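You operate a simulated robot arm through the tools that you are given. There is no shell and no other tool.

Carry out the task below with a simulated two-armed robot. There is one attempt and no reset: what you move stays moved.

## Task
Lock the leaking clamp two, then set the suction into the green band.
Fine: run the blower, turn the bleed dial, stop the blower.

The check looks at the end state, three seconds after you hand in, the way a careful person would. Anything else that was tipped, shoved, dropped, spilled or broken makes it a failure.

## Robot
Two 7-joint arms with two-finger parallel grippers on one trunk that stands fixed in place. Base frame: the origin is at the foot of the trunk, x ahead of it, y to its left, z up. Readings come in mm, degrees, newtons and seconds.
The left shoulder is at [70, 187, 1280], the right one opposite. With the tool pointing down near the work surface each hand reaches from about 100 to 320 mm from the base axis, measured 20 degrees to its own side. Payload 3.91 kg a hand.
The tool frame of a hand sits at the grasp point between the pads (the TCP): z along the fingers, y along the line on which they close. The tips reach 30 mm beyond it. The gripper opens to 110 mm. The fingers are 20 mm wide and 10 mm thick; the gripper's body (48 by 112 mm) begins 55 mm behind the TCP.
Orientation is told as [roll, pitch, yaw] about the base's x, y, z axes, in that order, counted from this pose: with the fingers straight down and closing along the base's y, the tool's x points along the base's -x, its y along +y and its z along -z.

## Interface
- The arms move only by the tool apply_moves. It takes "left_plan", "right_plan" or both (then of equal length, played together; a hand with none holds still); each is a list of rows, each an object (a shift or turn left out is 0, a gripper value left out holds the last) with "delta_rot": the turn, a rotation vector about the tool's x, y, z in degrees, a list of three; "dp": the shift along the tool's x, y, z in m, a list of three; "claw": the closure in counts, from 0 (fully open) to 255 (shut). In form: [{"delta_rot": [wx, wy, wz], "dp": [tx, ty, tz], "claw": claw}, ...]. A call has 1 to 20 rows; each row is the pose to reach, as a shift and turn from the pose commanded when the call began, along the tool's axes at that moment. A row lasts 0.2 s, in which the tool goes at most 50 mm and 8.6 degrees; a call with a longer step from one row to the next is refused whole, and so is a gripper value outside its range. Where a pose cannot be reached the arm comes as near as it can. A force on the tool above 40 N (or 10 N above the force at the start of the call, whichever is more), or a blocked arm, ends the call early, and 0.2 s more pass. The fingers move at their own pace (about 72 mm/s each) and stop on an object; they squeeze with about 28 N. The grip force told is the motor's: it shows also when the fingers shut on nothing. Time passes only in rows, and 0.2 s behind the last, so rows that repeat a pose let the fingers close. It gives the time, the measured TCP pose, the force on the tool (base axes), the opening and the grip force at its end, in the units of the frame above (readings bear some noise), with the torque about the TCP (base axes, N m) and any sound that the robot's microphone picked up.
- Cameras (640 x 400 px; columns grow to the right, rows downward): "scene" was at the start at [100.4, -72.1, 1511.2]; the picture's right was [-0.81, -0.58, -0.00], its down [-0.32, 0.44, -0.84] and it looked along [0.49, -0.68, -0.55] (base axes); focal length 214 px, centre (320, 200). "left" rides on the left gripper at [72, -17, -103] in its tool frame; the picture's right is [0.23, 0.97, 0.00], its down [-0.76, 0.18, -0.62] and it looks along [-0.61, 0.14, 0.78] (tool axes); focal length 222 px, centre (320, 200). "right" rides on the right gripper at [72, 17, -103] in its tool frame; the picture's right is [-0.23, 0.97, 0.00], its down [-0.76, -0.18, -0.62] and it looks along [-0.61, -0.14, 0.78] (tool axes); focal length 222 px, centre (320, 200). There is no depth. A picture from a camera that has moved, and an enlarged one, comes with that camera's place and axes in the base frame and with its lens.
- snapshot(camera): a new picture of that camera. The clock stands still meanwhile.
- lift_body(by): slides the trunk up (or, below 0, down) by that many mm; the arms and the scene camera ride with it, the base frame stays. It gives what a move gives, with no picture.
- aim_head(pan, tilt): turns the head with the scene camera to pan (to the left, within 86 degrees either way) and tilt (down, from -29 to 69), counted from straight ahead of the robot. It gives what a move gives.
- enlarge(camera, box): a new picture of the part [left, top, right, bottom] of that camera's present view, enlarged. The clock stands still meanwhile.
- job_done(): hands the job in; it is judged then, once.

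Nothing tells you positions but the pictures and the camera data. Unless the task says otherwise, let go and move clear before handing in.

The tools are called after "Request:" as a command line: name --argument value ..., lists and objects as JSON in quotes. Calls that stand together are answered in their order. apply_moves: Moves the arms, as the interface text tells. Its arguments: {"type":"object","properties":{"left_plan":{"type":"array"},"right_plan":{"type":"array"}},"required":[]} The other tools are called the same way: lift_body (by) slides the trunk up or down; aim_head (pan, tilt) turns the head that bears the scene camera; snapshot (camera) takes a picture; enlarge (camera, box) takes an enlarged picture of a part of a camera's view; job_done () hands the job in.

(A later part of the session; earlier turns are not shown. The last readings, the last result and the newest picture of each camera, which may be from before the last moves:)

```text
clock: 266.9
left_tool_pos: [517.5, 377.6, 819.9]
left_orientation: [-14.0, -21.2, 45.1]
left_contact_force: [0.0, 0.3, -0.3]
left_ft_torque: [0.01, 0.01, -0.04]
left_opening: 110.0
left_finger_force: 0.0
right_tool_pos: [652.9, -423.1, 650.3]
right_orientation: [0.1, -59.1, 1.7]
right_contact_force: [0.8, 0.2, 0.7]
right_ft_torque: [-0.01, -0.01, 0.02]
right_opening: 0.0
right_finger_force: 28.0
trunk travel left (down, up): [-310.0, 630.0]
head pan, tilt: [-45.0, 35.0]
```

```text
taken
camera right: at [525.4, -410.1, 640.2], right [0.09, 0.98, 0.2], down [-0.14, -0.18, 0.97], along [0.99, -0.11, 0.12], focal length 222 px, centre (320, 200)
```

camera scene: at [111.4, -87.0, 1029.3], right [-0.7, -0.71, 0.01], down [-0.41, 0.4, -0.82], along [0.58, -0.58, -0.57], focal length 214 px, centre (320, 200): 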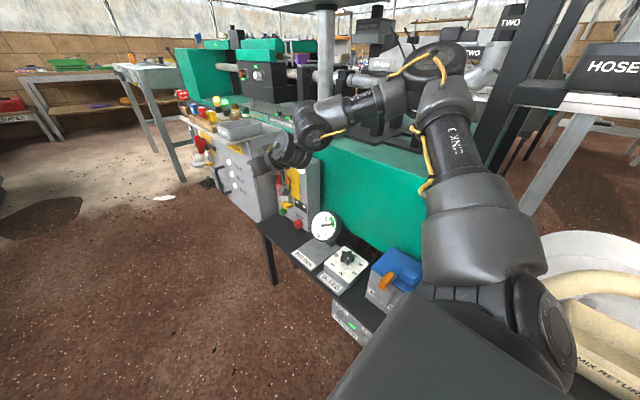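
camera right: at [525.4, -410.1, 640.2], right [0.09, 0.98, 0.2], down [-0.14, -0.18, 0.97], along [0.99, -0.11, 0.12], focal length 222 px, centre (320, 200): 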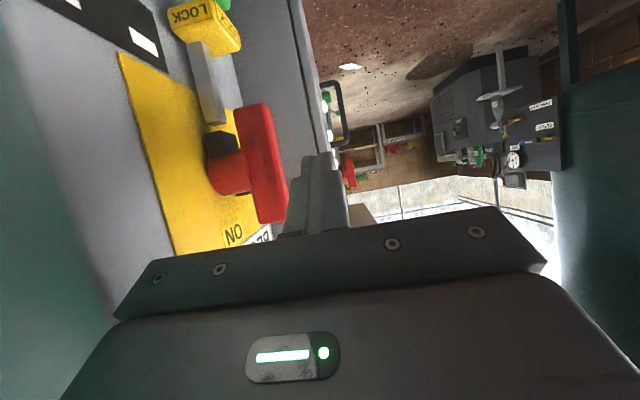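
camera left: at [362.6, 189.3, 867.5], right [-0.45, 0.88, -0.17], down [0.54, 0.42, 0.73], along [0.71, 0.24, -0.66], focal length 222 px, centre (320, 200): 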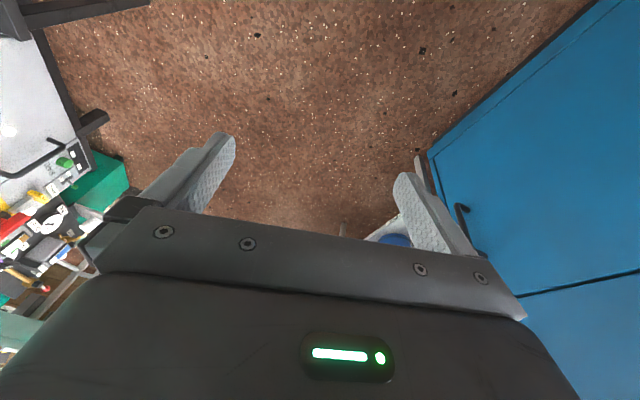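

Request:
apply_moves --right_plan '[{"dp": [0.0096, 0.0035, 0.0053]}, {"dp": [0.0217, 0.0077, 0.0119]}, {"dp": [0.0362, 0.0119, 0.0198]}, {"dp": [0.0507, 0.0161, 0.0278]}, {"dp": [0.0651, 0.0203, 0.0357]}, {"dp": [0.0796, 0.0239, 0.0436]}, {"dp": [0.0917, 0.0267, 0.0503]}, {"dp": [0.0965, 0.0281, 0.0529]}, {"dp": [0.0965, 0.0281, 0.0529]}]'

Request:
snapshot --camera "right"

Request:
snapshot --camera "scene"

```text
clock: 268.9
left_tool_pos: [516.7, 377.3, 820.3]
left_orientation: [-13.9, -21.2, 45.2]
left_contact_force: [-0.1, 0.8, 0.0]
left_ft_torque: [0.03, 0.0, 0.01]
left_opening: 109.9
left_finger_force: 0.0
right_tool_pos: [648.2, -393.7, 542.0]
right_orientation: [0.0, -59.3, 1.8]
right_contact_force: [0.0, 0.6, 0.9]
right_ft_torque: [0.02, 0.01, -0.02]
right_opening: 0.0
right_finger_force: 28.2
trunk travel left (down, up): [-310.0, 630.0]
head pan, tilt: [-45.0, 35.0]
```

```text
taken
camera right: at [520.6, -381.7, 531.6], right [0.09, 0.98, 0.2], down [-0.14, -0.18, 0.97], along [0.99, -0.11, 0.12], focal length 222 px, centre (320, 200)
```

right: 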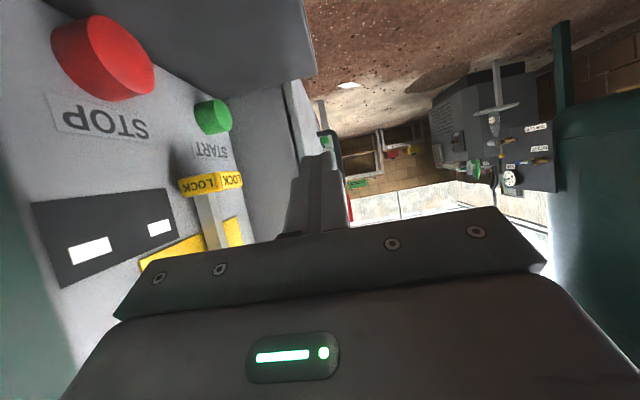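

```text
taken
camera scene: at [110.9, -95.8, 1028.9], right [-0.71, -0.71, 0.0], down [-0.41, 0.41, -0.82], along [0.58, -0.58, -0.57], focal length 214 px, centre (320, 200)
```

scene: 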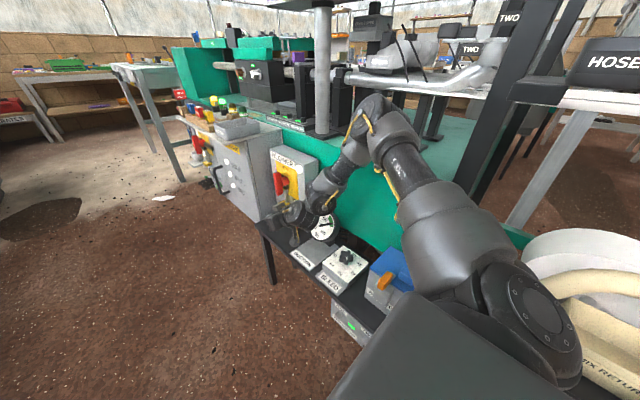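

I have a clear view of STOP (front near [646, -487, 450]). I'll go down the last 60 mm here, then turn the hand to the same orientation that worked for START.

Request:
apply_moves --right_plan '[{"dp": [0.0085, 0, 0.0037]}, {"dp": [0.0205, 0.0001, 0.0089]}, {"dp": [0.0335, 0.0001, 0.0145]}, {"dp": [0.0465, 0.0002, 0.0201]}, {"dp": [0.0574, 0.0002, 0.0248]}, {"dp": [0.0574, 0.0002, 0.0248]}]'

Request:
snapshot --camera "right"

```text
clock: 269.7
left_tool_pos: [510.5, 405.5, 812.1]
left_orientation: [-15.2, -21.7, 48.5]
left_contact_force: [0.4, 1.3, -0.7]
left_ft_torque: [-0.07, -0.06, -0.02]
left_opening: 109.9
left_finger_force: 0.0
right_tool_pos: [637.6, -360.2, 536.7]
right_orientation: [0.0, -58.1, 2.3]
right_contact_force: [0.7, 0.4, 1.2]
right_ft_torque: [-0.07, 0.06, -0.09]
right_opening: 0.2
right_finger_force: 28.0
right hand out of reach, approached as far as the arm can: row 3, 4
trunk travel left (down, up): [-310.0, 630.0]
head pan, tilt: [-45.0, 35.0]
stopped in row 4 (right hand): the arm was blocked; the commanded pose is now the measured one
```

```text
taken
camera right: at [510.1, -348.7, 529.1], right [0.08, 0.98, 0.19], down [-0.12, -0.18, 0.98], along [0.99, -0.1, 0.1], focal length 222 px, centre (320, 200)
```

right: 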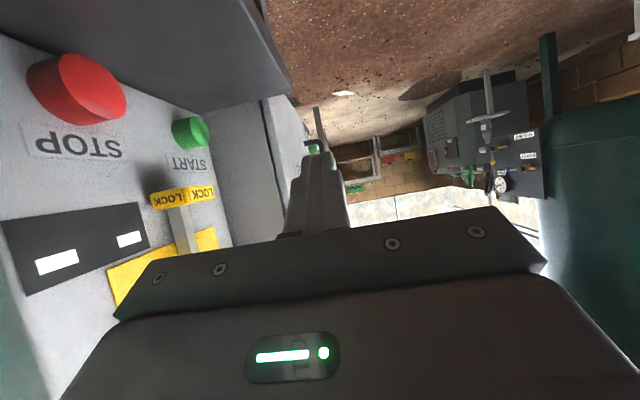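

That depth is out of reach relative to the shoulder here; I should lower the trunk instead. First I'll bring the hand back up and outward into the reachable region.

Request:
apply_moves --right_plan '[{"dp": [-0.0118, -0.042, -0.0094]}, {"dp": [-0.0329, -0.05, -0.0228]}, {"dp": [-0.054, -0.055, -0.0362]}, {"dp": [-0.054, -0.055, -0.0362]}]'

Request:
snapshot --camera "scene"

```text
clock: 270.7
left_tool_pos: [513.1, 399.2, 815.7]
left_orientation: [-14.8, -22.0, 48.1]
left_contact_force: [-0.6, -0.7, 0.2]
left_ft_torque: [0.02, -0.04, 0.01]
left_opening: 110.1
left_finger_force: 0.1
right_tool_pos: [637.8, -419.1, 590.2]
right_orientation: [0.2, -58.5, 1.6]
right_contact_force: [-0.1, 0.4, 0.0]
right_ft_torque: [0.0, 0.01, 0.0]
right_opening: 0.2
right_finger_force: 28.2
trunk travel left (down, up): [-310.0, 630.0]
head pan, tilt: [-45.0, 35.0]
```

```text
taken
camera scene: at [111.1, -95.8, 1028.9], right [-0.71, -0.71, 0.0], down [-0.41, 0.41, -0.82], along [0.58, -0.58, -0.57], focal length 214 px, centre (320, 200)
```

scene: 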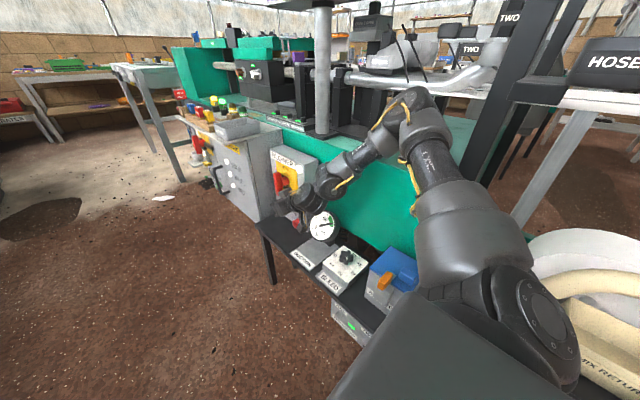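

Request:
apply_moves --right_plan '[{"dp": [0, 0.007, 0]}, {"dp": [0, 0.015, 0]}, {"dp": [0, 0.02, 0]}, {"dp": [0, 0.02, 0]}]'

Request:
lift_body --by -76

Request:
snapshot --camera "right"

Request:
aim_head --pan 50 --tilt 25

Request:
snapshot --camera "scene"

```text
clock: 271.7
left_tool_pos: [511.9, 398.3, 815.1]
left_orientation: [-14.7, -22.1, 48.1]
left_contact_force: [0.1, 0.4, 0.2]
left_ft_torque: [0.01, -0.01, 0.01]
left_opening: 109.9
left_finger_force: 0.1
right_tool_pos: [638.2, -398.5, 590.1]
right_orientation: [0.2, -58.7, 1.6]
right_contact_force: [-0.6, 0.6, 0.9]
right_ft_torque: [0.0, 0.0, 0.0]
right_opening: 0.0
right_finger_force: 27.7
trunk travel left (down, up): [-310.0, 630.0]
head pan, tilt: [-45.0, 35.0]
```

```text
clock: 272.9
left_tool_pos: [510.9, 402.1, 737.7]
left_orientation: [-15.2, -22.0, 48.2]
left_contact_force: [0.4, -0.3, 0.7]
left_ft_torque: [0.04, -0.03, -0.03]
left_opening: 109.9
left_finger_force: 0.1
right_tool_pos: [636.8, -394.5, 519.6]
right_orientation: [-0.5, -58.9, 2.4]
right_contact_force: [-0.7, -0.2, 0.0]
right_ft_torque: [0.01, -0.01, 0.0]
right_opening: 0.0
right_finger_force: 28.1
trunk travel left (down, up): [-234.0, 706.0]
head pan, tilt: [-45.0, 35.0]
```

```text
taken
camera right: at [510.2, -382.2, 510.4], right [0.08, 0.98, 0.19], down [-0.13, -0.18, 0.97], along [0.99, -0.11, 0.12], focal length 222 px, centre (320, 200)
```

right: 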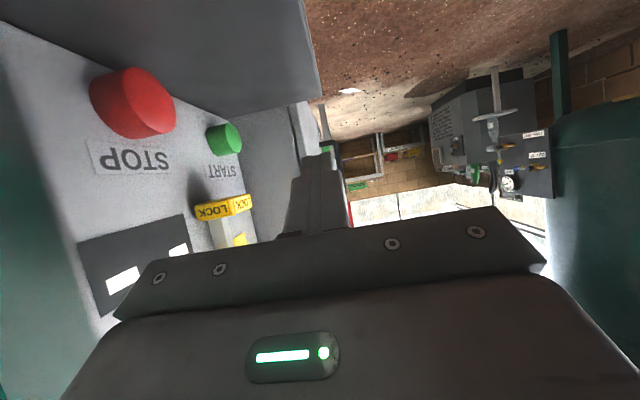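

```text
clock: 274.6
left_tool_pos: [511.6, 403.8, 736.1]
left_orientation: [-15.2, -21.9, 48.2]
left_contact_force: [-0.5, -0.7, 1.0]
left_ft_torque: [0.01, 0.03, 0.0]
left_opening: 110.0
left_finger_force: 0.1
right_tool_pos: [637.3, -394.6, 517.8]
right_orientation: [-0.7, -58.7, 2.4]
right_contact_force: [0.6, 0.6, 0.6]
right_ft_torque: [-0.01, -0.01, -0.01]
right_opening: 0.0
right_finger_force: 28.3
trunk travel left (down, up): [-234.0, 706.0]
head pan, tilt: [50.0, 25.0]
```

```text
taken
camera scene: at [106.6, 43.8, 968.4], right [0.77, -0.64, 0.01], down [-0.27, -0.33, -0.9], along [0.58, 0.69, -0.43], focal length 214 px, centre (320, 200)
```

scene: 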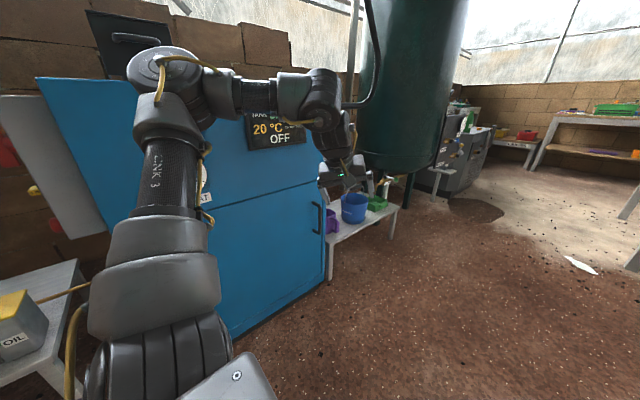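

The trunk is down again and the left arm is clear. I'll turn the hand slightly towards the panel at STOP's height, keeping about 25 mm off the button.

Request:
apply_moves --right_plan '[{"delta_rot": [1.7, 1.45, 1.2], "dp": [0.0063, -0.0008, 0.004]}, {"delta_rot": [3.4, 2.9, 2.4], "dp": [0.0127, -0.0017, 0.008]}, {"delta_rot": [5.05, 4.35, 3.6], "dp": [0.019, -0.0025, 0.012]}, {"delta_rot": [6.7, 5.8, 4.8], "dp": [0.0253, -0.0033, 0.016]}, {"delta_rot": [8.4, 7.25, 6.0], "dp": [0.0317, -0.0042, 0.02]}, {"delta_rot": [10.1, 8.7, 7.2], "dp": [0.038, -0.005, 0.0241]}, {"delta_rot": [10.1, 8.7, 7.2], "dp": [0.038, -0.005, 0.0241]}]'

Request:
snapshot --camera "right"

```text
clock: 276.1
left_tool_pos: [506.3, 427.2, 729.2]
left_orientation: [-16.0, -22.6, 51.7]
left_contact_force: [-0.3, 1.6, -1.1]
left_ft_torque: [-0.06, -0.08, -0.06]
left_opening: 109.9
left_finger_force: 0.1
right_tool_pos: [639.5, -361.7, 472.5]
right_orientation: [-0.4, -50.0, -9.8]
right_contact_force: [0.3, 1.7, 0.8]
right_ft_torque: [-0.06, 0.02, -0.08]
right_opening: 0.0
right_finger_force: 28.3
trunk travel left (down, up): [-234.0, 706.0]
head pan, tilt: [50.0, 25.0]
stopped in row 7 (right hand): the arm was blocked; the commanded pose is now the measured one
```

```text
taken
camera right: at [518.1, -324.2, 483.1], right [0.32, 0.93, 0.17], down [-0.02, -0.17, 0.98], along [0.95, -0.31, -0.04], focal length 222 px, centre (320, 200)
```

right: 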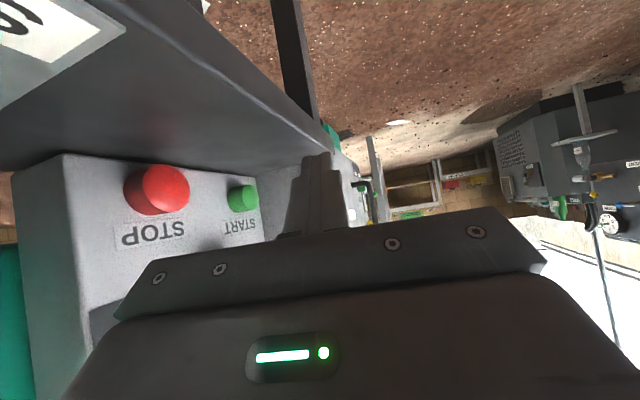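

Request:
apply_moves --right_plan '[{"dp": [-0.003, -0.0271, 0.0036]}, {"dp": [-0.006, -0.0542, 0.0072]}, {"dp": [-0.006, -0.0542, 0.0072]}]'

Request:
snapshot --camera "right"

```text
clock: 276.4
left_tool_pos: [503.2, 445.3, 728.0]
left_orientation: [-16.7, -23.7, 54.4]
left_contact_force: [-1.0, 1.9, -0.4]
left_ft_torque: [-0.09, -0.07, -0.1]
left_opening: 110.0
left_finger_force: 0.1
right_tool_pos: [634.5, -349.1, 479.3]
right_orientation: [1.1, -49.7, -10.1]
right_contact_force: [-1.5, 1.0, 1.3]
right_ft_torque: [-0.04, 0.05, -0.03]
right_opening: 0.0
right_finger_force: 27.7
trunk travel left (down, up): [-234.0, 706.0]
head pan, tilt: [50.0, 25.0]
stopped in row 1 (right hand): the arm was blocked; the commanded pose is now the measured one
```

```text
taken
camera right: at [512.0, -312.2, 490.8], right [0.3, 0.94, 0.19], down [-0.01, -0.19, 0.98], along [0.95, -0.3, -0.05], focal length 222 px, centre (320, 200)
```

right: 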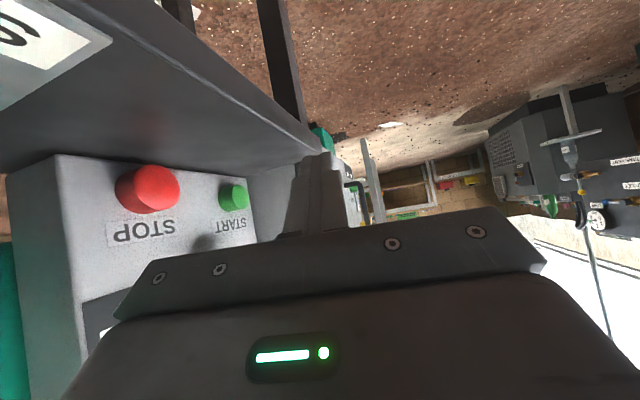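

Request:
apply_moves --right_plan '[{"delta_rot": [-6.1, 0, -5.2], "dp": [-0.013, -0.0435, -0.0005]}, {"delta_rot": [-12.2, 0, -10.4], "dp": [-0.026, -0.087, -0.001]}, {"delta_rot": [-12.2, 0, -10.4], "dp": [-0.026, -0.087, -0.001]}]' --left_plan '[{"dp": [0.01, -0.035, 0]}, {"dp": [0.01, -0.035, 0]}, {"dp": [0.01, -0.035, 0]}]'

Request:
snapshot --camera "right"

```text
clock: 277.0
left_tool_pos: [523.0, 433.9, 735.5]
left_orientation: [-16.9, -24.5, 54.7]
left_contact_force: [0.6, -4.4, 0.7]
left_ft_torque: [0.26, 0.1, 0.17]
left_opening: 110.1
left_finger_force: 0.0
right_tool_pos: [638.4, -387.3, 488.8]
right_orientation: [-0.6, -49.9, 4.5]
right_contact_force: [-2.1, -3.9, -2.5]
right_ft_torque: [0.18, -0.31, 0.22]
right_opening: 0.0
right_finger_force: 27.8
trunk travel left (down, up): [-234.0, 706.0]
head pan, tilt: [50.0, 25.0]
stopped in row 3 (left hand): the arm was blocked; the commanded pose is now the measured one
```

```text
taken
camera right: at [510.9, -380.2, 499.4], right [0.08, 0.98, 0.17], down [0.03, -0.17, 0.99], along [1.0, -0.07, -0.04], focal length 222 px, centre (320, 200)
```

right: 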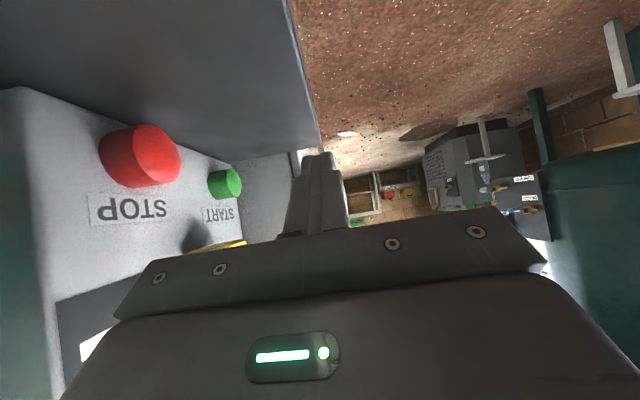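

The hand is back in reach at [638, -387, 489], nearly parallel to the panel, which also works for a side press. I'll lower it slightly and open the gripper.

Request:
apply_moves --right_plan '[{"dp": [0.0065, -0.003, 0.0012], "claw": 0}, {"dp": [0.0131, -0.006, 0.0025], "claw": 0}, {"dp": [0.0197, -0.009, 0.0038], "claw": 0}, {"dp": [0.0263, -0.01, 0.0052], "claw": 0}, {"dp": [0.0263, -0.01, 0.0052], "claw": 0}]'

Request:
snapshot --camera "right"

```text
clock: 278.2
left_tool_pos: [522.7, 447.7, 729.3]
left_orientation: [-17.3, -23.6, 55.0]
left_contact_force: [0.7, -0.3, 0.0]
left_ft_torque: [-0.01, 0.0, -0.01]
left_opening: 109.9
left_finger_force: 0.2
right_tool_pos: [629.5, -388.9, 475.2]
right_orientation: [-1.9, -50.1, 6.0]
right_contact_force: [0.8, -0.1, 0.0]
right_ft_torque: [0.01, 0.03, 0.0]
right_opening: 110.3
right_finger_force: 0.1
trunk travel left (down, up): [-234.0, 706.0]
head pan, tilt: [50.0, 25.0]
```

```text
taken
camera right: at [501.9, -382.1, 485.3], right [0.07, 0.99, 0.15], down [0.02, -0.16, 0.99], along [1.0, -0.06, -0.03], focal length 222 px, centre (320, 200)
```

right: 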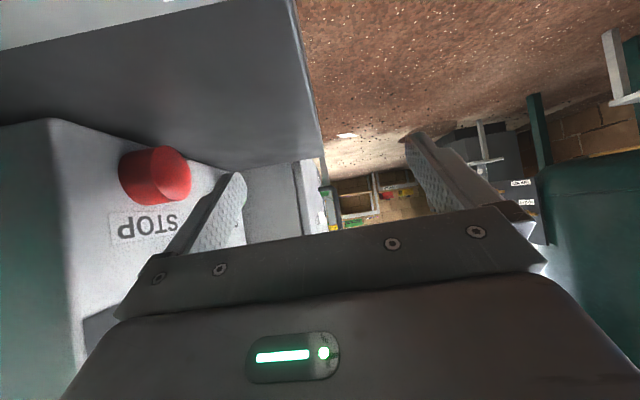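

Request:
apply_moves --right_plan '[{"dp": [0.0051, 0.0002, 0.0017]}, {"dp": [0.0102, 0.0004, 0.0034]}, {"dp": [0.0098, -0.0056, 0.0029]}, {"dp": [0.0094, -0.0115, 0.0024]}, {"dp": [0.009, -0.0175, 0.0019]}, {"dp": [0.0086, -0.0235, 0.0015]}, {"dp": [0.0086, -0.0235, 0.0015]}]'

Request:
snapshot --camera "right"

```text
clock: 279.8
left_tool_pos: [524.4, 447.6, 726.9]
left_orientation: [-17.3, -23.5, 54.8]
left_contact_force: [-0.6, 0.2, -0.3]
left_ft_torque: [-0.03, 0.03, -0.02]
left_opening: 109.9
left_finger_force: 0.0
right_tool_pos: [632.1, -412.5, 479.0]
right_orientation: [-2.8, -51.3, 6.9]
right_contact_force: [-0.3, 0.0, -0.4]
right_ft_torque: [0.04, 0.02, 0.01]
right_opening: 109.7
right_finger_force: 0.1
trunk travel left (down, up): [-234.0, 706.0]
head pan, tilt: [50.0, 25.0]
```

```text
taken
camera right: at [503.7, -406.3, 485.5], right [0.06, 0.99, 0.15], down [0.0, -0.15, 0.99], along [1.0, -0.06, -0.01], focal length 222 px, centre (320, 200)
```

right: 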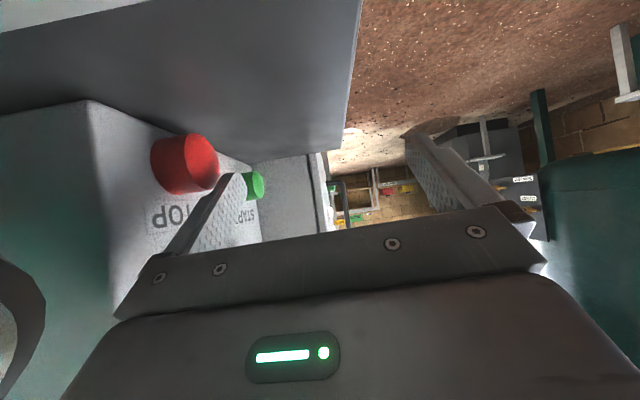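

The finger is just above STOP's top edge, so I'll lower by the trunk a little and look again.

Request:
lift_body --by -16

Request:
snapshot --camera "right"

Request:
aim_head --pan -35 --tilt 40

Request:
enlarge --camera "scene" --box '[270, 120, 430, 280]'

```text
clock: 280.4
left_tool_pos: [517.7, 449.4, 713.5]
left_orientation: [-17.7, -23.7, 55.2]
left_contact_force: [0.3, -0.4, -0.3]
left_ft_torque: [0.0, 0.0, 0.01]
left_opening: 110.0
left_finger_force: 0.0
right_tool_pos: [629.5, -415.2, 473.1]
right_orientation: [-3.1, -52.1, 6.8]
right_contact_force: [-0.4, -0.4, 0.2]
right_ft_torque: [0.0, 0.0, -0.03]
right_opening: 110.0
right_finger_force: 0.1
trunk travel left (down, up): [-218.0, 722.0]
head pan, tilt: [50.0, 25.0]
```

```text
taken
camera right: at [501.8, -408.2, 478.1], right [0.06, 0.99, 0.15], down [-0.02, -0.15, 0.99], along [1.0, -0.07, 0.01], focal length 222 px, centre (320, 200)
```

right: 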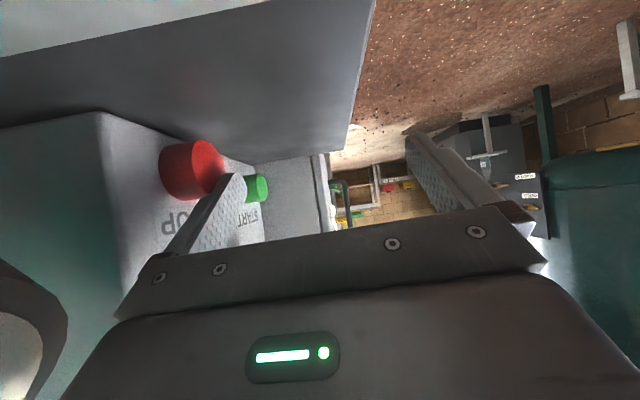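

```text
clock: 282.0
left_tool_pos: [517.3, 450.7, 712.2]
left_orientation: [-17.7, -23.7, 55.2]
left_contact_force: [0.4, 0.5, 0.3]
left_ft_torque: [-0.02, 0.02, 0.04]
left_opening: 110.1
left_finger_force: 0.1
right_tool_pos: [629.2, -414.2, 474.3]
right_orientation: [-3.1, -52.2, 6.8]
right_contact_force: [0.0, 0.6, 0.0]
right_ft_torque: [0.02, 0.02, 0.02]
right_opening: 110.1
right_finger_force: 0.0
trunk travel left (down, up): [-218.0, 722.0]
head pan, tilt: [-35.0, 40.0]
```

```text
2.50 times, centred on (350, 200) of scene
camera zoom: at [114.0, -14.8, 938.3], right [-0.57, -0.82, 0.06], down [-0.52, 0.31, -0.79], along [0.63, -0.48, -0.61], focal length 536 px, centre (245, 200)
```

zoom: 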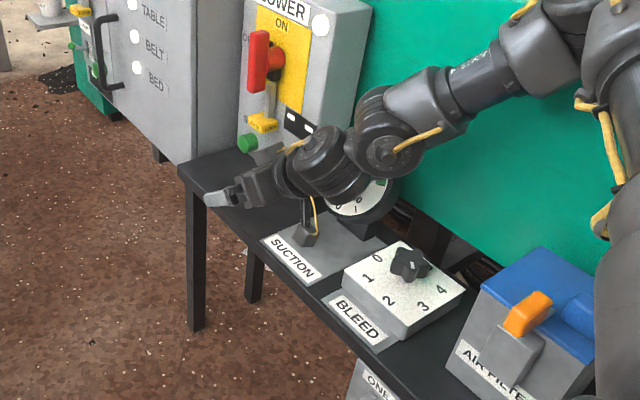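

The trunk is leaning: with the hand turned this way the wrist is pressing near the gauge. I'll back away from the panel immediately.

Request:
apply_moves --right_plan '[{"dp": [-0.003, 0.009, -0.002]}, {"dp": [-0.008, 0.0185, -0.004]}, {"dp": [-0.013, 0.028, -0.007]}, {"dp": [-0.018, 0.035, -0.01]}]'

Request:
enlarge --camera "scene" --box '[270, 120, 430, 280]'

```text
clock: 283.0
left_tool_pos: [516.2, 444.0, 717.2]
left_orientation: [-17.4, -24.2, 55.0]
left_contact_force: [-0.1, 0.8, -0.4]
left_ft_torque: [0.02, 0.01, -0.02]
left_opening: 109.9
left_finger_force: 0.0
right_tool_pos: [623.9, -382.0, 474.2]
right_orientation: [-1.5, -50.6, 5.4]
right_contact_force: [-0.3, -0.7, -0.3]
right_ft_torque: [-0.03, -0.03, 0.02]
right_opening: 110.1
right_finger_force: 0.1
trunk travel left (down, up): [-218.0, 722.0]
head pan, tilt: [-35.0, 40.0]
```

```text
2.50 times, centred on (350, 200) of scene
camera zoom: at [112.6, -35.4, 935.4], right [-0.57, -0.82, 0.04], down [-0.52, 0.33, -0.79], along [0.63, -0.47, -0.62], focal length 536 px, centre (245, 200)
```

zoom: 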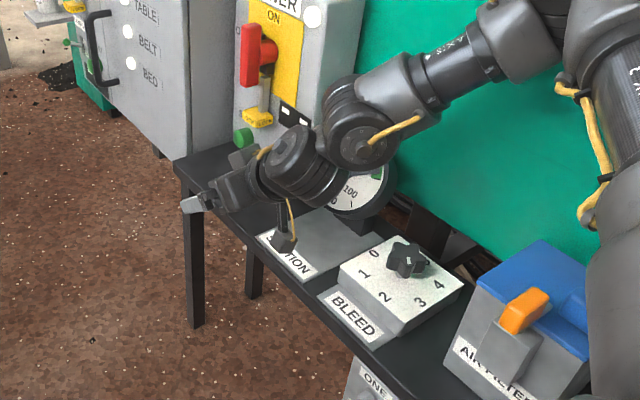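

The lean is partly relieved; the upper arm seems to rest on the blue air-filter box when the trunk is this low. I'll raise the trunk and use a steeper hand pose for STOP instead.

Request:
lift_body --by 72

Request:
snapshot --camera "scene"

Request:
enlarge --camera "scene" --box '[280, 160, 480, 340]'

```text
clock: 284.1
left_tool_pos: [523.4, 439.2, 789.8]
left_orientation: [-16.8, -24.2, 54.7]
left_contact_force: [-0.5, -0.6, -0.7]
left_ft_torque: [0.01, 0.0, -0.01]
left_opening: 109.8
left_finger_force: 0.1
right_tool_pos: [626.3, -387.1, 536.5]
right_orientation: [-0.4, -50.0, 4.4]
right_contact_force: [-0.2, -0.1, 0.7]
right_ft_torque: [0.01, 0.02, 0.01]
right_opening: 109.9
right_finger_force: 0.1
trunk travel left (down, up): [-290.0, 650.0]
head pan, tilt: [-35.0, 40.0]
```

```text
taken
camera scene: at [118.8, -80.0, 1001.1], right [-0.57, -0.82, 0.0], down [-0.53, 0.37, -0.77], along [0.63, -0.44, -0.64], focal length 214 px, centre (320, 200)
```

scene: 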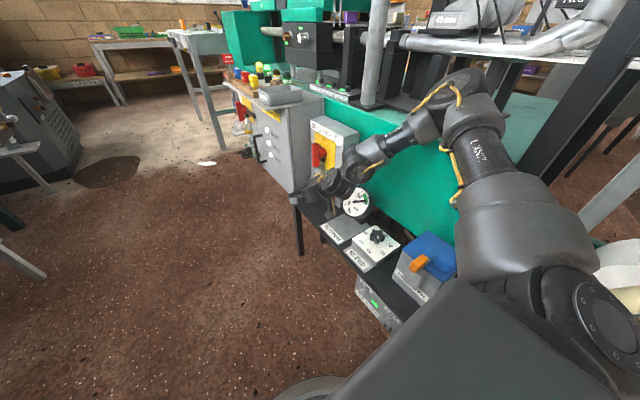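

```text
2.22 times, centred on (380, 250) of scene
camera zoom: at [118.8, -80.0, 1001.1], right [-0.57, -0.82, 0.0], down [-0.53, 0.37, -0.77], along [0.63, -0.44, -0.64], focal length 477 px, centre (187, 89)
```

zoom: 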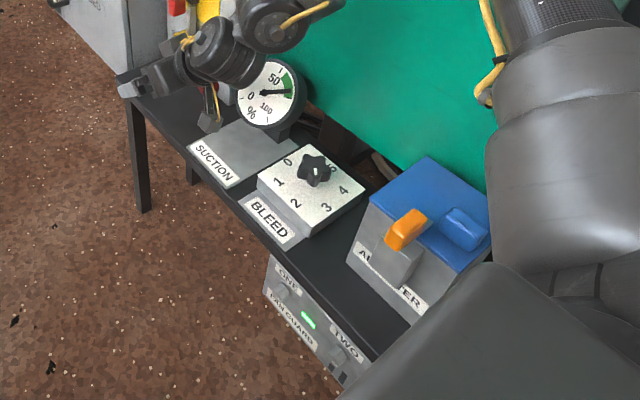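

The trunk is upright again, and gauge, dial and filter box all look intact, with the needle still in the green. Now the steeper hand pose.

Request:
apply_moves --right_plan '[{"delta_rot": [0.6, 3, 0.6], "dp": [-0.0018, 0.0003, 0.0009]}, {"delta_rot": [1.2, 6, 1.3], "dp": [-0.0036, 0.0005, 0.0018]}, {"delta_rot": [1.8, 9, 1.9], "dp": [-0.0053, 0.0008, 0.0026]}, {"delta_rot": [2.4, 12, 2.6], "dp": [-0.0071, 0.001, 0.0035]}, {"delta_rot": [3, 15, 3.2], "dp": [-0.0089, 0.0013, 0.0044]}, {"delta_rot": [3, 15, 3.2], "dp": [-0.0089, 0.0013, 0.0044]}]'

Request:
snapshot --camera "right"

```text
clock: 285.5
left_tool_pos: [522.4, 438.5, 790.8]
left_orientation: [-16.9, -24.2, 54.6]
left_contact_force: [0.5, 0.2, -0.6]
left_ft_torque: [0.02, -0.02, 0.02]
left_opening: 109.8
left_finger_force: 0.1
right_tool_pos: [634.9, -384.4, 539.2]
right_orientation: [-0.3, -35.0, -0.2]
right_contact_force: [0.4, -0.8, -0.1]
right_ft_torque: [0.04, -0.03, 0.0]
right_opening: 109.8
right_finger_force: 0.1
trunk travel left (down, up): [-290.0, 650.0]
head pan, tilt: [-35.0, 40.0]
```

```text
taken
camera right: at [516.3, -367.3, 582.6], right [0.19, 0.97, 0.13], down [0.26, -0.18, 0.95], along [0.95, -0.15, -0.29], focal length 222 px, centre (320, 200)
```

right: 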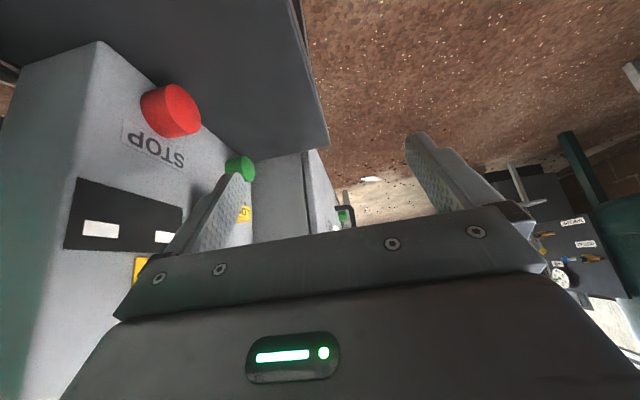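

Request:
apply_moves --right_plan '[{"dp": [0.0052, 0, 0.0074]}, {"dp": [0.0127, 0, 0.0181]}, {"dp": [0.0208, 0, 0.0297]}, {"dp": [0.0289, 0, 0.0412]}, {"dp": [0.0364, 0, 0.0519]}, {"dp": [0.0419, 0, 0.0598]}, {"dp": [0.0419, 0, 0.0598]}]'

Request:
snapshot --camera "right"

Request:
enlarge --camera "scene" --box '[280, 140, 440, 300]'

```text
clock: 287.1
left_tool_pos: [523.0, 438.2, 789.9]
left_orientation: [-16.9, -24.2, 54.7]
left_contact_force: [-0.4, 0.2, -0.3]
left_ft_torque: [0.01, -0.02, -0.02]
left_opening: 110.3
left_finger_force: 0.1
right_tool_pos: [631.3, -388.8, 474.8]
right_orientation: [0.3, -35.1, -0.2]
right_contact_force: [0.4, -0.7, -0.1]
right_ft_torque: [0.02, 0.03, 0.0]
right_opening: 110.0
right_finger_force: 0.0
trunk travel left (down, up): [-290.0, 650.0]
head pan, tilt: [-35.0, 40.0]
```

```text
taken
camera right: at [512.0, -372.3, 517.2], right [0.19, 0.97, 0.14], down [0.26, -0.18, 0.95], along [0.95, -0.14, -0.29], focal length 222 px, centre (320, 200)
```

right: 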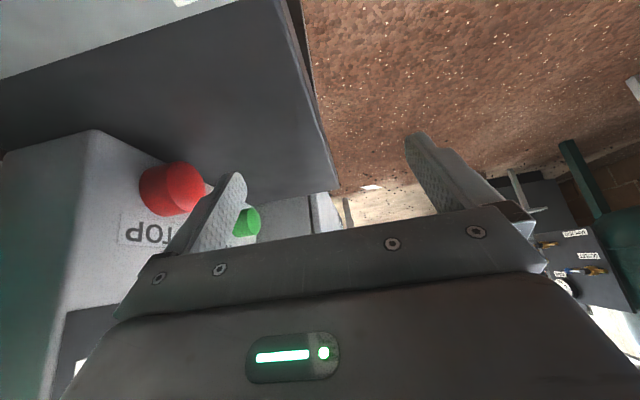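

```text
2.50 times, centred on (360, 220) of scene
camera zoom: at [118.3, -79.5, 1001.3], right [-0.57, -0.82, 0.0], down [-0.53, 0.37, -0.77], along [0.63, -0.44, -0.64], focal length 536 px, centre (220, 150)
```

zoom: 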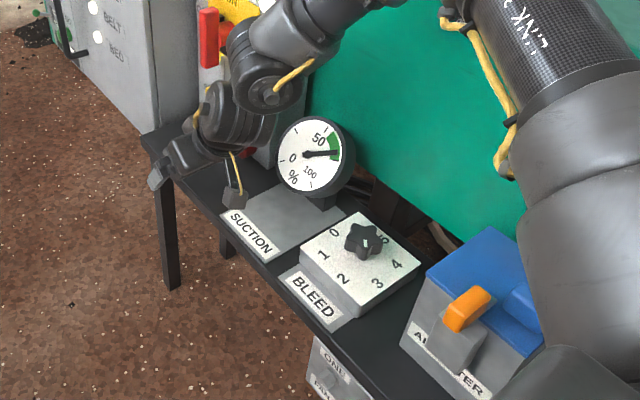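

Stable, no lean, and the finger is level with STOP. I'll approach the button slowly.

Request:
apply_moves --right_plan '[{"dp": [0, -0.004, 0.0005]}, {"dp": [0, -0.009, 0.001]}, {"dp": [0, -0.015, 0.0015]}, {"dp": [0, -0.021, 0.002]}, {"dp": [0, -0.027, 0.002]}, {"dp": [0, -0.027, 0.002]}]'

Request:
snapshot --camera "right"

Request:
enlarge --camera "scene" --box '[280, 140, 440, 300]'

```text
clock: 288.5
left_tool_pos: [522.6, 438.4, 790.3]
left_orientation: [-16.9, -24.1, 54.7]
left_contact_force: [0.3, 0.7, 0.1]
left_ft_torque: [-0.02, 0.02, 0.0]
left_opening: 110.0
left_finger_force: 0.0
right_tool_pos: [635.5, -413.8, 467.4]
right_orientation: [-0.2, -35.0, -0.2]
right_contact_force: [0.1, 0.0, -0.3]
right_ft_torque: [0.02, -0.02, -0.01]
right_opening: 110.1
right_finger_force: 0.1
trunk travel left (down, up): [-290.0, 650.0]
head pan, tilt: [-35.0, 40.0]
```

```text
taken
camera right: at [516.6, -395.3, 509.7], right [0.19, 0.97, 0.13], down [0.26, -0.18, 0.95], along [0.95, -0.15, -0.29], focal length 222 px, centre (320, 200)
```

right: 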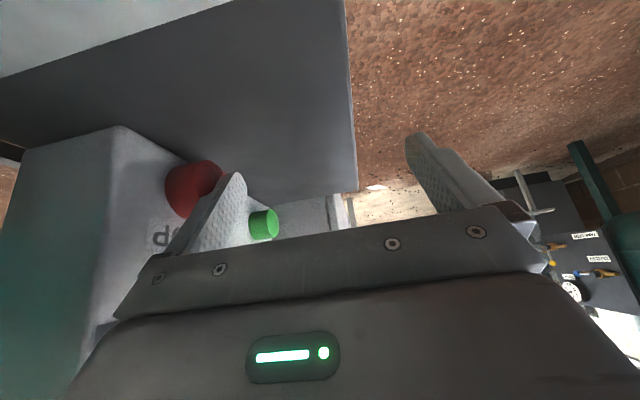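

```text
2.50 times, centred on (360, 220) of scene
camera zoom: at [118.3, -79.6, 1001.3], right [-0.57, -0.82, 0.0], down [-0.53, 0.37, -0.77], along [0.63, -0.44, -0.64], focal length 536 px, centre (220, 150)
```

zoom: 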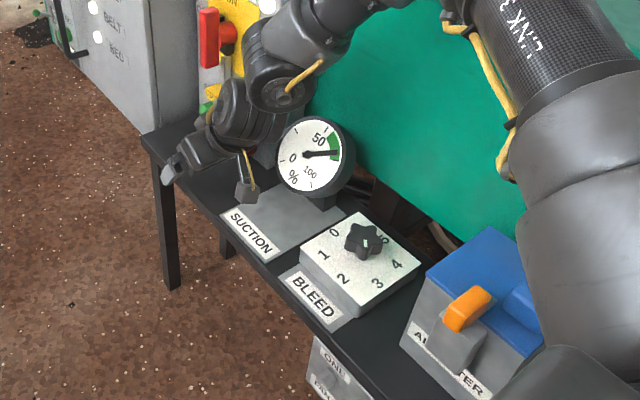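

Request:
apply_moves --right_plan '[{"dp": [0, -0.004, 0.0003], "claw": 0}, {"dp": [0, -0.008, 0.0005], "claw": 0}, {"dp": [0, -0.012, 0.0007], "claw": 0}, {"dp": [0, -0.015, 0.0008], "claw": 0}]'

Request:
snapshot --camera "right"

```text
clock: 289.5
left_tool_pos: [522.5, 439.0, 790.4]
left_orientation: [-16.9, -24.2, 54.6]
left_contact_force: [0.9, -1.0, 0.0]
left_ft_torque: [0.01, -0.01, -0.01]
left_opening: 110.0
left_finger_force: 0.1
right_tool_pos: [636.3, -424.4, 465.4]
right_orientation: [-0.3, -35.2, 0.1]
right_contact_force: [-2.8, 15.9, 0.0]
right_ft_torque: [0.06, 0.01, -0.19]
right_opening: 102.6
right_finger_force: 0.0
trunk travel left (down, up): [-290.0, 650.0]
head pan, tilt: [-35.0, 40.0]
heard: click
```

```text
taken
camera right: at [517.7, -407.4, 507.8], right [0.19, 0.97, 0.13], down [0.26, -0.18, 0.95], along [0.95, -0.14, -0.29], focal length 222 px, centre (320, 200)
```

right: 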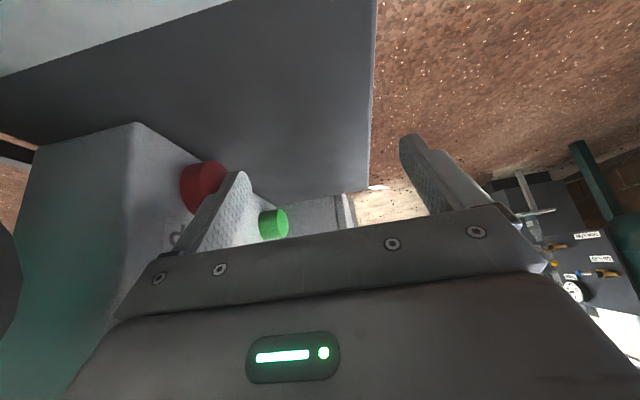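

"heard: click" came with a 16 N press on STOP. I'll back off gently and check the gauge.

Request:
apply_moves --right_plan '[{"dp": [0, 0.006, 0]}, {"dp": [0, 0.014, 0]}, {"dp": [0, 0.022, 0]}, {"dp": [0, 0.03, 0]}, {"dp": [0, 0.034, 0]}, {"dp": [0, 0.034, 0]}]'

Request:
enlarge --camera "scene" --box '[280, 140, 440, 300]'

Request:
snapshot --camera "right"

```text
clock: 290.9
left_tool_pos: [521.0, 439.4, 790.1]
left_orientation: [-16.9, -24.2, 54.7]
left_contact_force: [0.5, 0.4, 0.4]
left_ft_torque: [-0.03, -0.02, -0.01]
left_opening: 110.1
left_finger_force: 0.0
right_tool_pos: [633.2, -394.5, 471.9]
right_orientation: [0.2, -35.2, -0.2]
right_contact_force: [-0.8, -0.6, -0.3]
right_ft_torque: [0.03, 0.0, -0.03]
right_opening: 110.0
right_finger_force: 0.1
trunk travel left (down, up): [-290.0, 650.0]
head pan, tilt: [-35.0, 40.0]
```

```text
2.50 times, centred on (360, 220) of scene
camera zoom: at [118.3, -79.6, 1001.3], right [-0.57, -0.82, 0.0], down [-0.53, 0.37, -0.77], along [0.63, -0.44, -0.64], focal length 536 px, centre (220, 150)
```

zoom: 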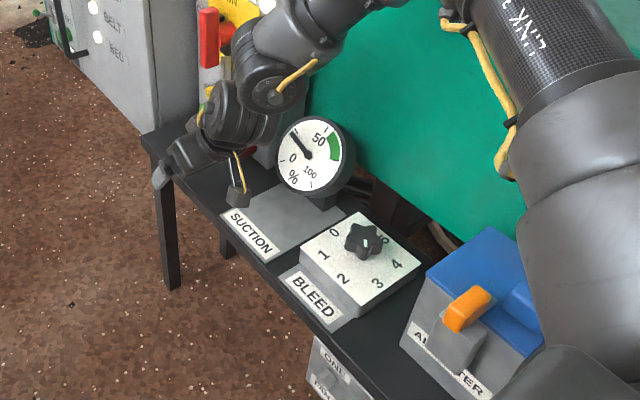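

```text
taken
camera right: at [513.5, -379.3, 514.5], right [0.19, 0.97, 0.13], down [0.26, -0.18, 0.95], along [0.95, -0.14, -0.29], focal length 222 px, centre (320, 200)
```

right: 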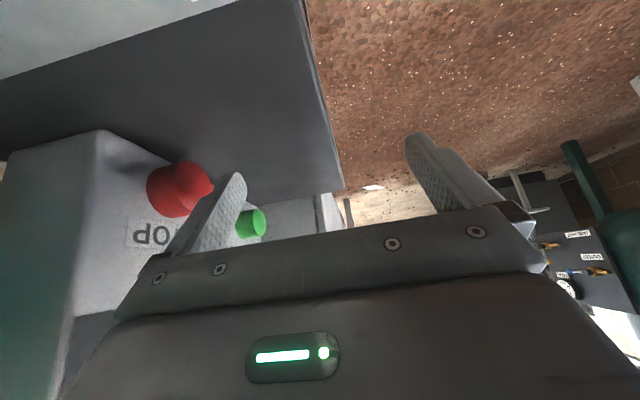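

The needle is falling, so the blower has stopped. I'll withdraw the hand upward, clear of the panel.

Request:
apply_moves --right_plan '[{"dp": [-0.005, 0.002, -0.0072]}, {"dp": [-0.0122, 0.004, -0.0174]}, {"dp": [-0.0203, 0.006, -0.0289]}, {"dp": [-0.0283, 0.008, -0.0404]}, {"dp": [-0.0358, 0.009, -0.0511]}, {"dp": [-0.043, 0.01, -0.0614]}, {"dp": [-0.0459, 0.01, -0.0655]}, {"dp": [-0.0459, 0.01, -0.0655]}]'

Request:
aim_head --pan -45 --tilt 35

Request:
snapshot --camera "scene"

Request:
enlarge --camera "scene" --box '[280, 190, 440, 350]'

```text
clock: 292.7
left_tool_pos: [522.6, 437.6, 791.0]
left_orientation: [-17.0, -24.2, 54.8]
left_contact_force: [-0.4, 0.4, 0.3]
left_ft_torque: [0.01, -0.04, -0.01]
left_opening: 110.0
left_finger_force: 0.1
right_tool_pos: [636.5, -382.3, 544.6]
right_orientation: [-0.2, -35.1, 0.0]
right_contact_force: [0.1, 0.2, -0.4]
right_ft_torque: [-0.05, 0.01, 0.02]
right_opening: 109.9
right_finger_force: 0.1
trunk travel left (down, up): [-290.0, 650.0]
head pan, tilt: [-35.0, 40.0]
```

```text
clock: 293.5
left_tool_pos: [521.9, 437.8, 790.7]
left_orientation: [-16.9, -24.2, 54.7]
left_contact_force: [0.8, -0.4, -0.9]
left_ft_torque: [0.02, 0.0, 0.02]
left_opening: 110.1
left_finger_force: 0.0
right_tool_pos: [637.4, -382.4, 543.8]
right_orientation: [-0.3, -35.1, -0.1]
right_contact_force: [0.1, -0.3, 0.1]
right_ft_torque: [0.0, 0.02, 0.01]
right_opening: 110.0
right_finger_force: 0.0
trunk travel left (down, up): [-290.0, 650.0]
head pan, tilt: [-45.0, 35.0]
```

```text
taken
camera scene: at [111.0, -93.0, 1008.9], right [-0.71, -0.71, 0.0], down [-0.41, 0.41, -0.82], along [0.58, -0.58, -0.57], focal length 214 px, centre (320, 200)
```

scene: 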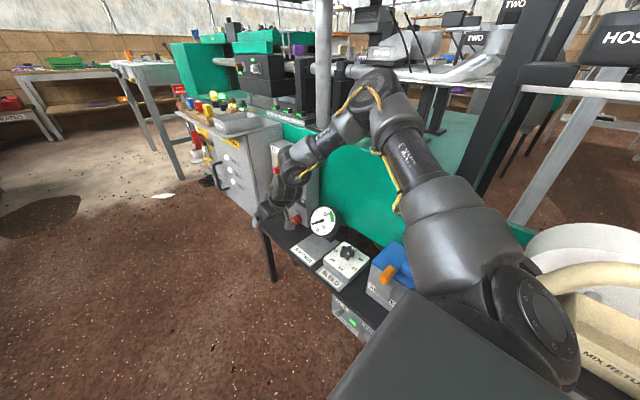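

```text
2.50 times, centred on (360, 270) of scene
camera zoom: at [111.0, -93.0, 1008.9], right [-0.71, -0.71, 0.0], down [-0.41, 0.41, -0.82], along [0.58, -0.58, -0.57], focal length 536 px, centre (220, 25)
```

zoom: 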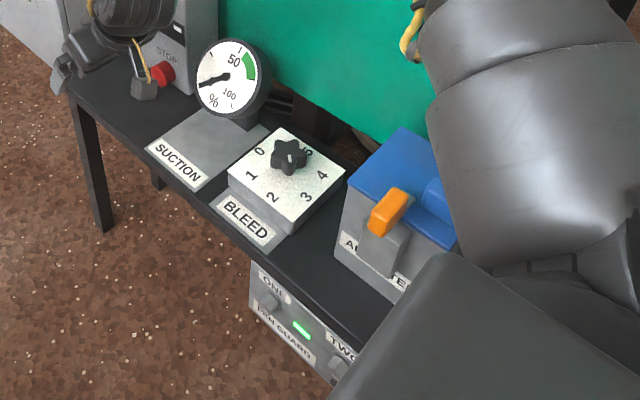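

Needle is at zero. I'll raise the hand a bit further away and then inspect the clamps and the rest of the scene.

Request:
apply_moves --right_plan '[{"dp": [-0.005, -0.001, -0.0072]}, {"dp": [-0.0122, -0.003, -0.0174]}, {"dp": [-0.0203, -0.005, -0.0289]}, {"dp": [-0.0283, -0.007, -0.0404]}, {"dp": [-0.0364, -0.009, -0.0519]}, {"dp": [-0.0444, -0.011, -0.0634]}, {"dp": [-0.0525, -0.013, -0.0749]}, {"dp": [-0.0595, -0.014, -0.0849]}, {"dp": [-0.064, -0.015, -0.0914]}, {"dp": [-0.064, -0.015, -0.0914]}]'

Request:
aim_head --pan -55 --tilt 15

Request:
snapshot --camera "scene"

Request:
aim_head --pan -80 --tilt 20

Request:
snapshot --camera "scene"

```text
clock: 295.7
left_tool_pos: [521.7, 438.2, 790.7]
left_orientation: [-16.9, -24.2, 54.7]
left_contact_force: [-0.1, 0.4, -0.2]
left_ft_torque: [0.0, -0.03, 0.02]
left_opening: 110.2
left_finger_force: 0.0
right_tool_pos: [636.8, -398.0, 656.7]
right_orientation: [-0.3, -35.1, -0.2]
right_contact_force: [0.1, -0.1, 0.2]
right_ft_torque: [0.01, 0.0, 0.04]
right_opening: 110.1
right_finger_force: 0.1
trunk travel left (down, up): [-290.0, 650.0]
head pan, tilt: [-45.0, 35.0]
```

```text
clock: 296.5
left_tool_pos: [522.2, 438.3, 790.9]
left_orientation: [-16.9, -24.1, 54.7]
left_contact_force: [0.1, -0.3, -0.3]
left_ft_torque: [0.0, -0.01, 0.01]
left_opening: 109.9
left_finger_force: 0.1
right_tool_pos: [635.7, -397.3, 657.1]
right_orientation: [-0.3, -35.1, -0.1]
right_contact_force: [-0.8, -0.4, -0.4]
right_ft_torque: [0.01, 0.01, 0.02]
right_opening: 109.8
right_finger_force: 0.1
trunk travel left (down, up): [-290.0, 650.0]
head pan, tilt: [-55.0, 15.0]
```

```text
taken
camera scene: at [102.3, -107.3, 1040.8], right [-0.82, -0.57, 0.0], down [-0.15, 0.21, -0.97], along [0.55, -0.79, -0.26], focal length 214 px, centre (320, 200)
```

scene: 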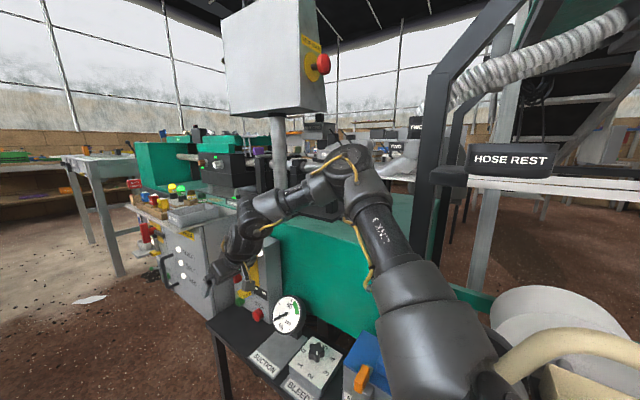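

```text
clock: 297.4
left_tool_pos: [522.8, 438.1, 790.7]
left_orientation: [-16.9, -24.2, 54.7]
left_contact_force: [0.1, 0.9, 0.9]
left_ft_torque: [0.02, 0.04, -0.01]
left_opening: 110.0
left_finger_force: 0.1
right_tool_pos: [636.0, -397.4, 655.9]
right_orientation: [-0.2, -35.1, -0.2]
right_contact_force: [0.3, -0.9, 0.1]
right_ft_torque: [-0.01, 0.01, -0.03]
right_opening: 110.2
right_finger_force: 0.1
trunk travel left (down, up): [-290.0, 650.0]
head pan, tilt: [-80.0, 20.0]
```

```text
taken
camera scene: at [64.9, -122.5, 1032.8], right [-0.98, -0.17, 0.0], down [-0.06, 0.34, -0.94], along [0.16, -0.93, -0.34], focal length 214 px, centre (320, 200)
```

scene: 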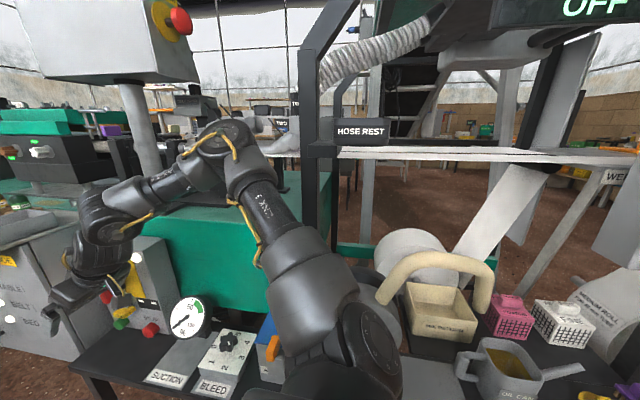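

Request:
aim_head --pan -58 --tilt 15

Request:
enlarge --camera "scene" --box '[320, 80, 460, 180]'

Request:
lift_body --by 150

Request:
aim_head --pan -55 --tilt 25

Request:
snapshot --camera "scene"

Request:
enlarge --camera "scene" --box '[320, 80, 460, 180]'

```text
clock: 298.2
left_tool_pos: [522.2, 438.5, 790.1]
left_orientation: [-16.9, -24.3, 54.7]
left_contact_force: [0.0, 0.8, 0.2]
left_ft_torque: [-0.03, 0.02, 0.01]
left_opening: 109.8
left_finger_force: 0.1
right_tool_pos: [637.2, -396.8, 657.0]
right_orientation: [-0.4, -35.0, -0.1]
right_contact_force: [-0.2, -0.1, -0.4]
right_ft_torque: [-0.01, 0.0, 0.03]
right_opening: 110.0
right_finger_force: 0.1
trunk travel left (down, up): [-290.0, 650.0]
head pan, tilt: [-58.0, 15.0]
```

```text
4.00 times, centred on (390, 130) of scene
camera zoom: at [98.1, -110.1, 1040.9], right [-0.85, -0.53, 0.0], down [-0.14, 0.22, -0.97], along [0.51, -0.82, -0.26], focal length 858 px, centre (40, 480)
```

zoom: 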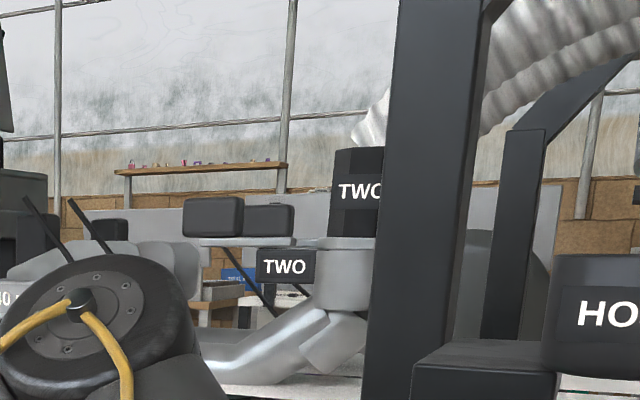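

```text
clock: 300.0
left_tool_pos: [524.1, 438.0, 941.0]
left_orientation: [-17.0, -24.2, 54.6]
left_contact_force: [-0.3, 0.5, -0.5]
left_ft_torque: [0.01, 0.02, 0.0]
left_opening: 109.7
left_finger_force: 0.1
right_tool_pos: [637.1, -398.2, 805.7]
right_orientation: [-0.2, -35.1, -0.1]
right_contact_force: [-0.3, 0.8, -0.5]
right_ft_torque: [0.02, 0.02, 0.0]
right_opening: 109.9
right_finger_force: 0.1
trunk travel left (down, up): [-440.0, 500.0]
head pan, tilt: [-58.0, 15.0]
```

```text
clock: 300.7
left_tool_pos: [523.4, 438.8, 941.0]
left_orientation: [-16.9, -24.2, 54.7]
left_contact_force: [-0.6, 0.7, 0.0]
left_ft_torque: [-0.02, -0.03, 0.02]
left_opening: 110.1
left_finger_force: 0.1
right_tool_pos: [636.5, -396.4, 806.0]
right_orientation: [-0.2, -35.1, 0.0]
right_contact_force: [0.2, -0.3, 0.0]
right_ft_torque: [0.06, 0.02, -0.02]
right_opening: 110.1
right_finger_force: 0.1
trunk travel left (down, up): [-440.0, 500.0]
head pan, tilt: [-55.0, 25.0]
```

```text
taken
camera scene: at [101.5, -106.3, 1174.7], right [-0.82, -0.57, 0.0], down [-0.24, 0.35, -0.91], along [0.52, -0.74, -0.42], focal length 214 px, centre (320, 200)
```

scene: 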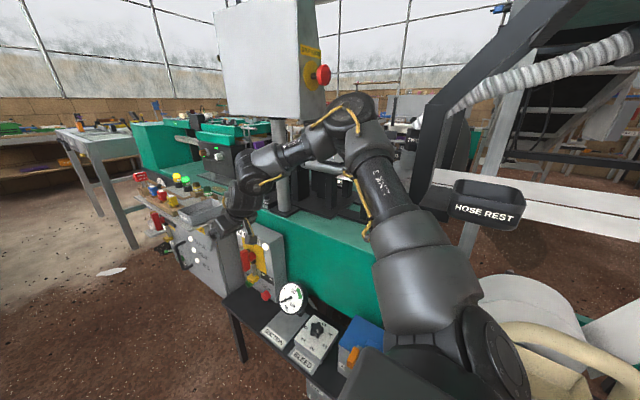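

```text
4.00 times, centred on (390, 130) of scene
camera zoom: at [101.5, -106.3, 1174.7], right [-0.82, -0.57, 0.0], down [-0.24, 0.35, -0.91], along [0.52, -0.74, -0.42], focal length 858 px, centre (40, 480)
```

zoom: 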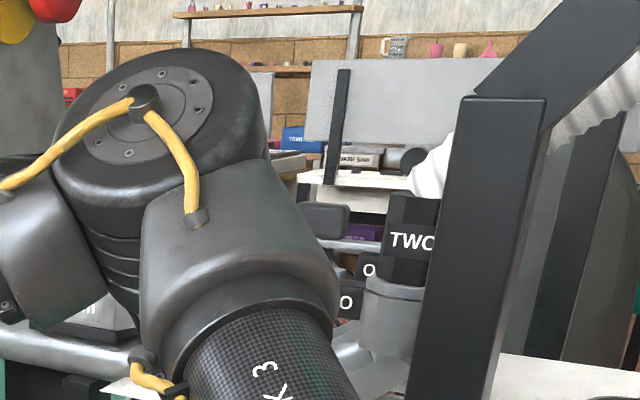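

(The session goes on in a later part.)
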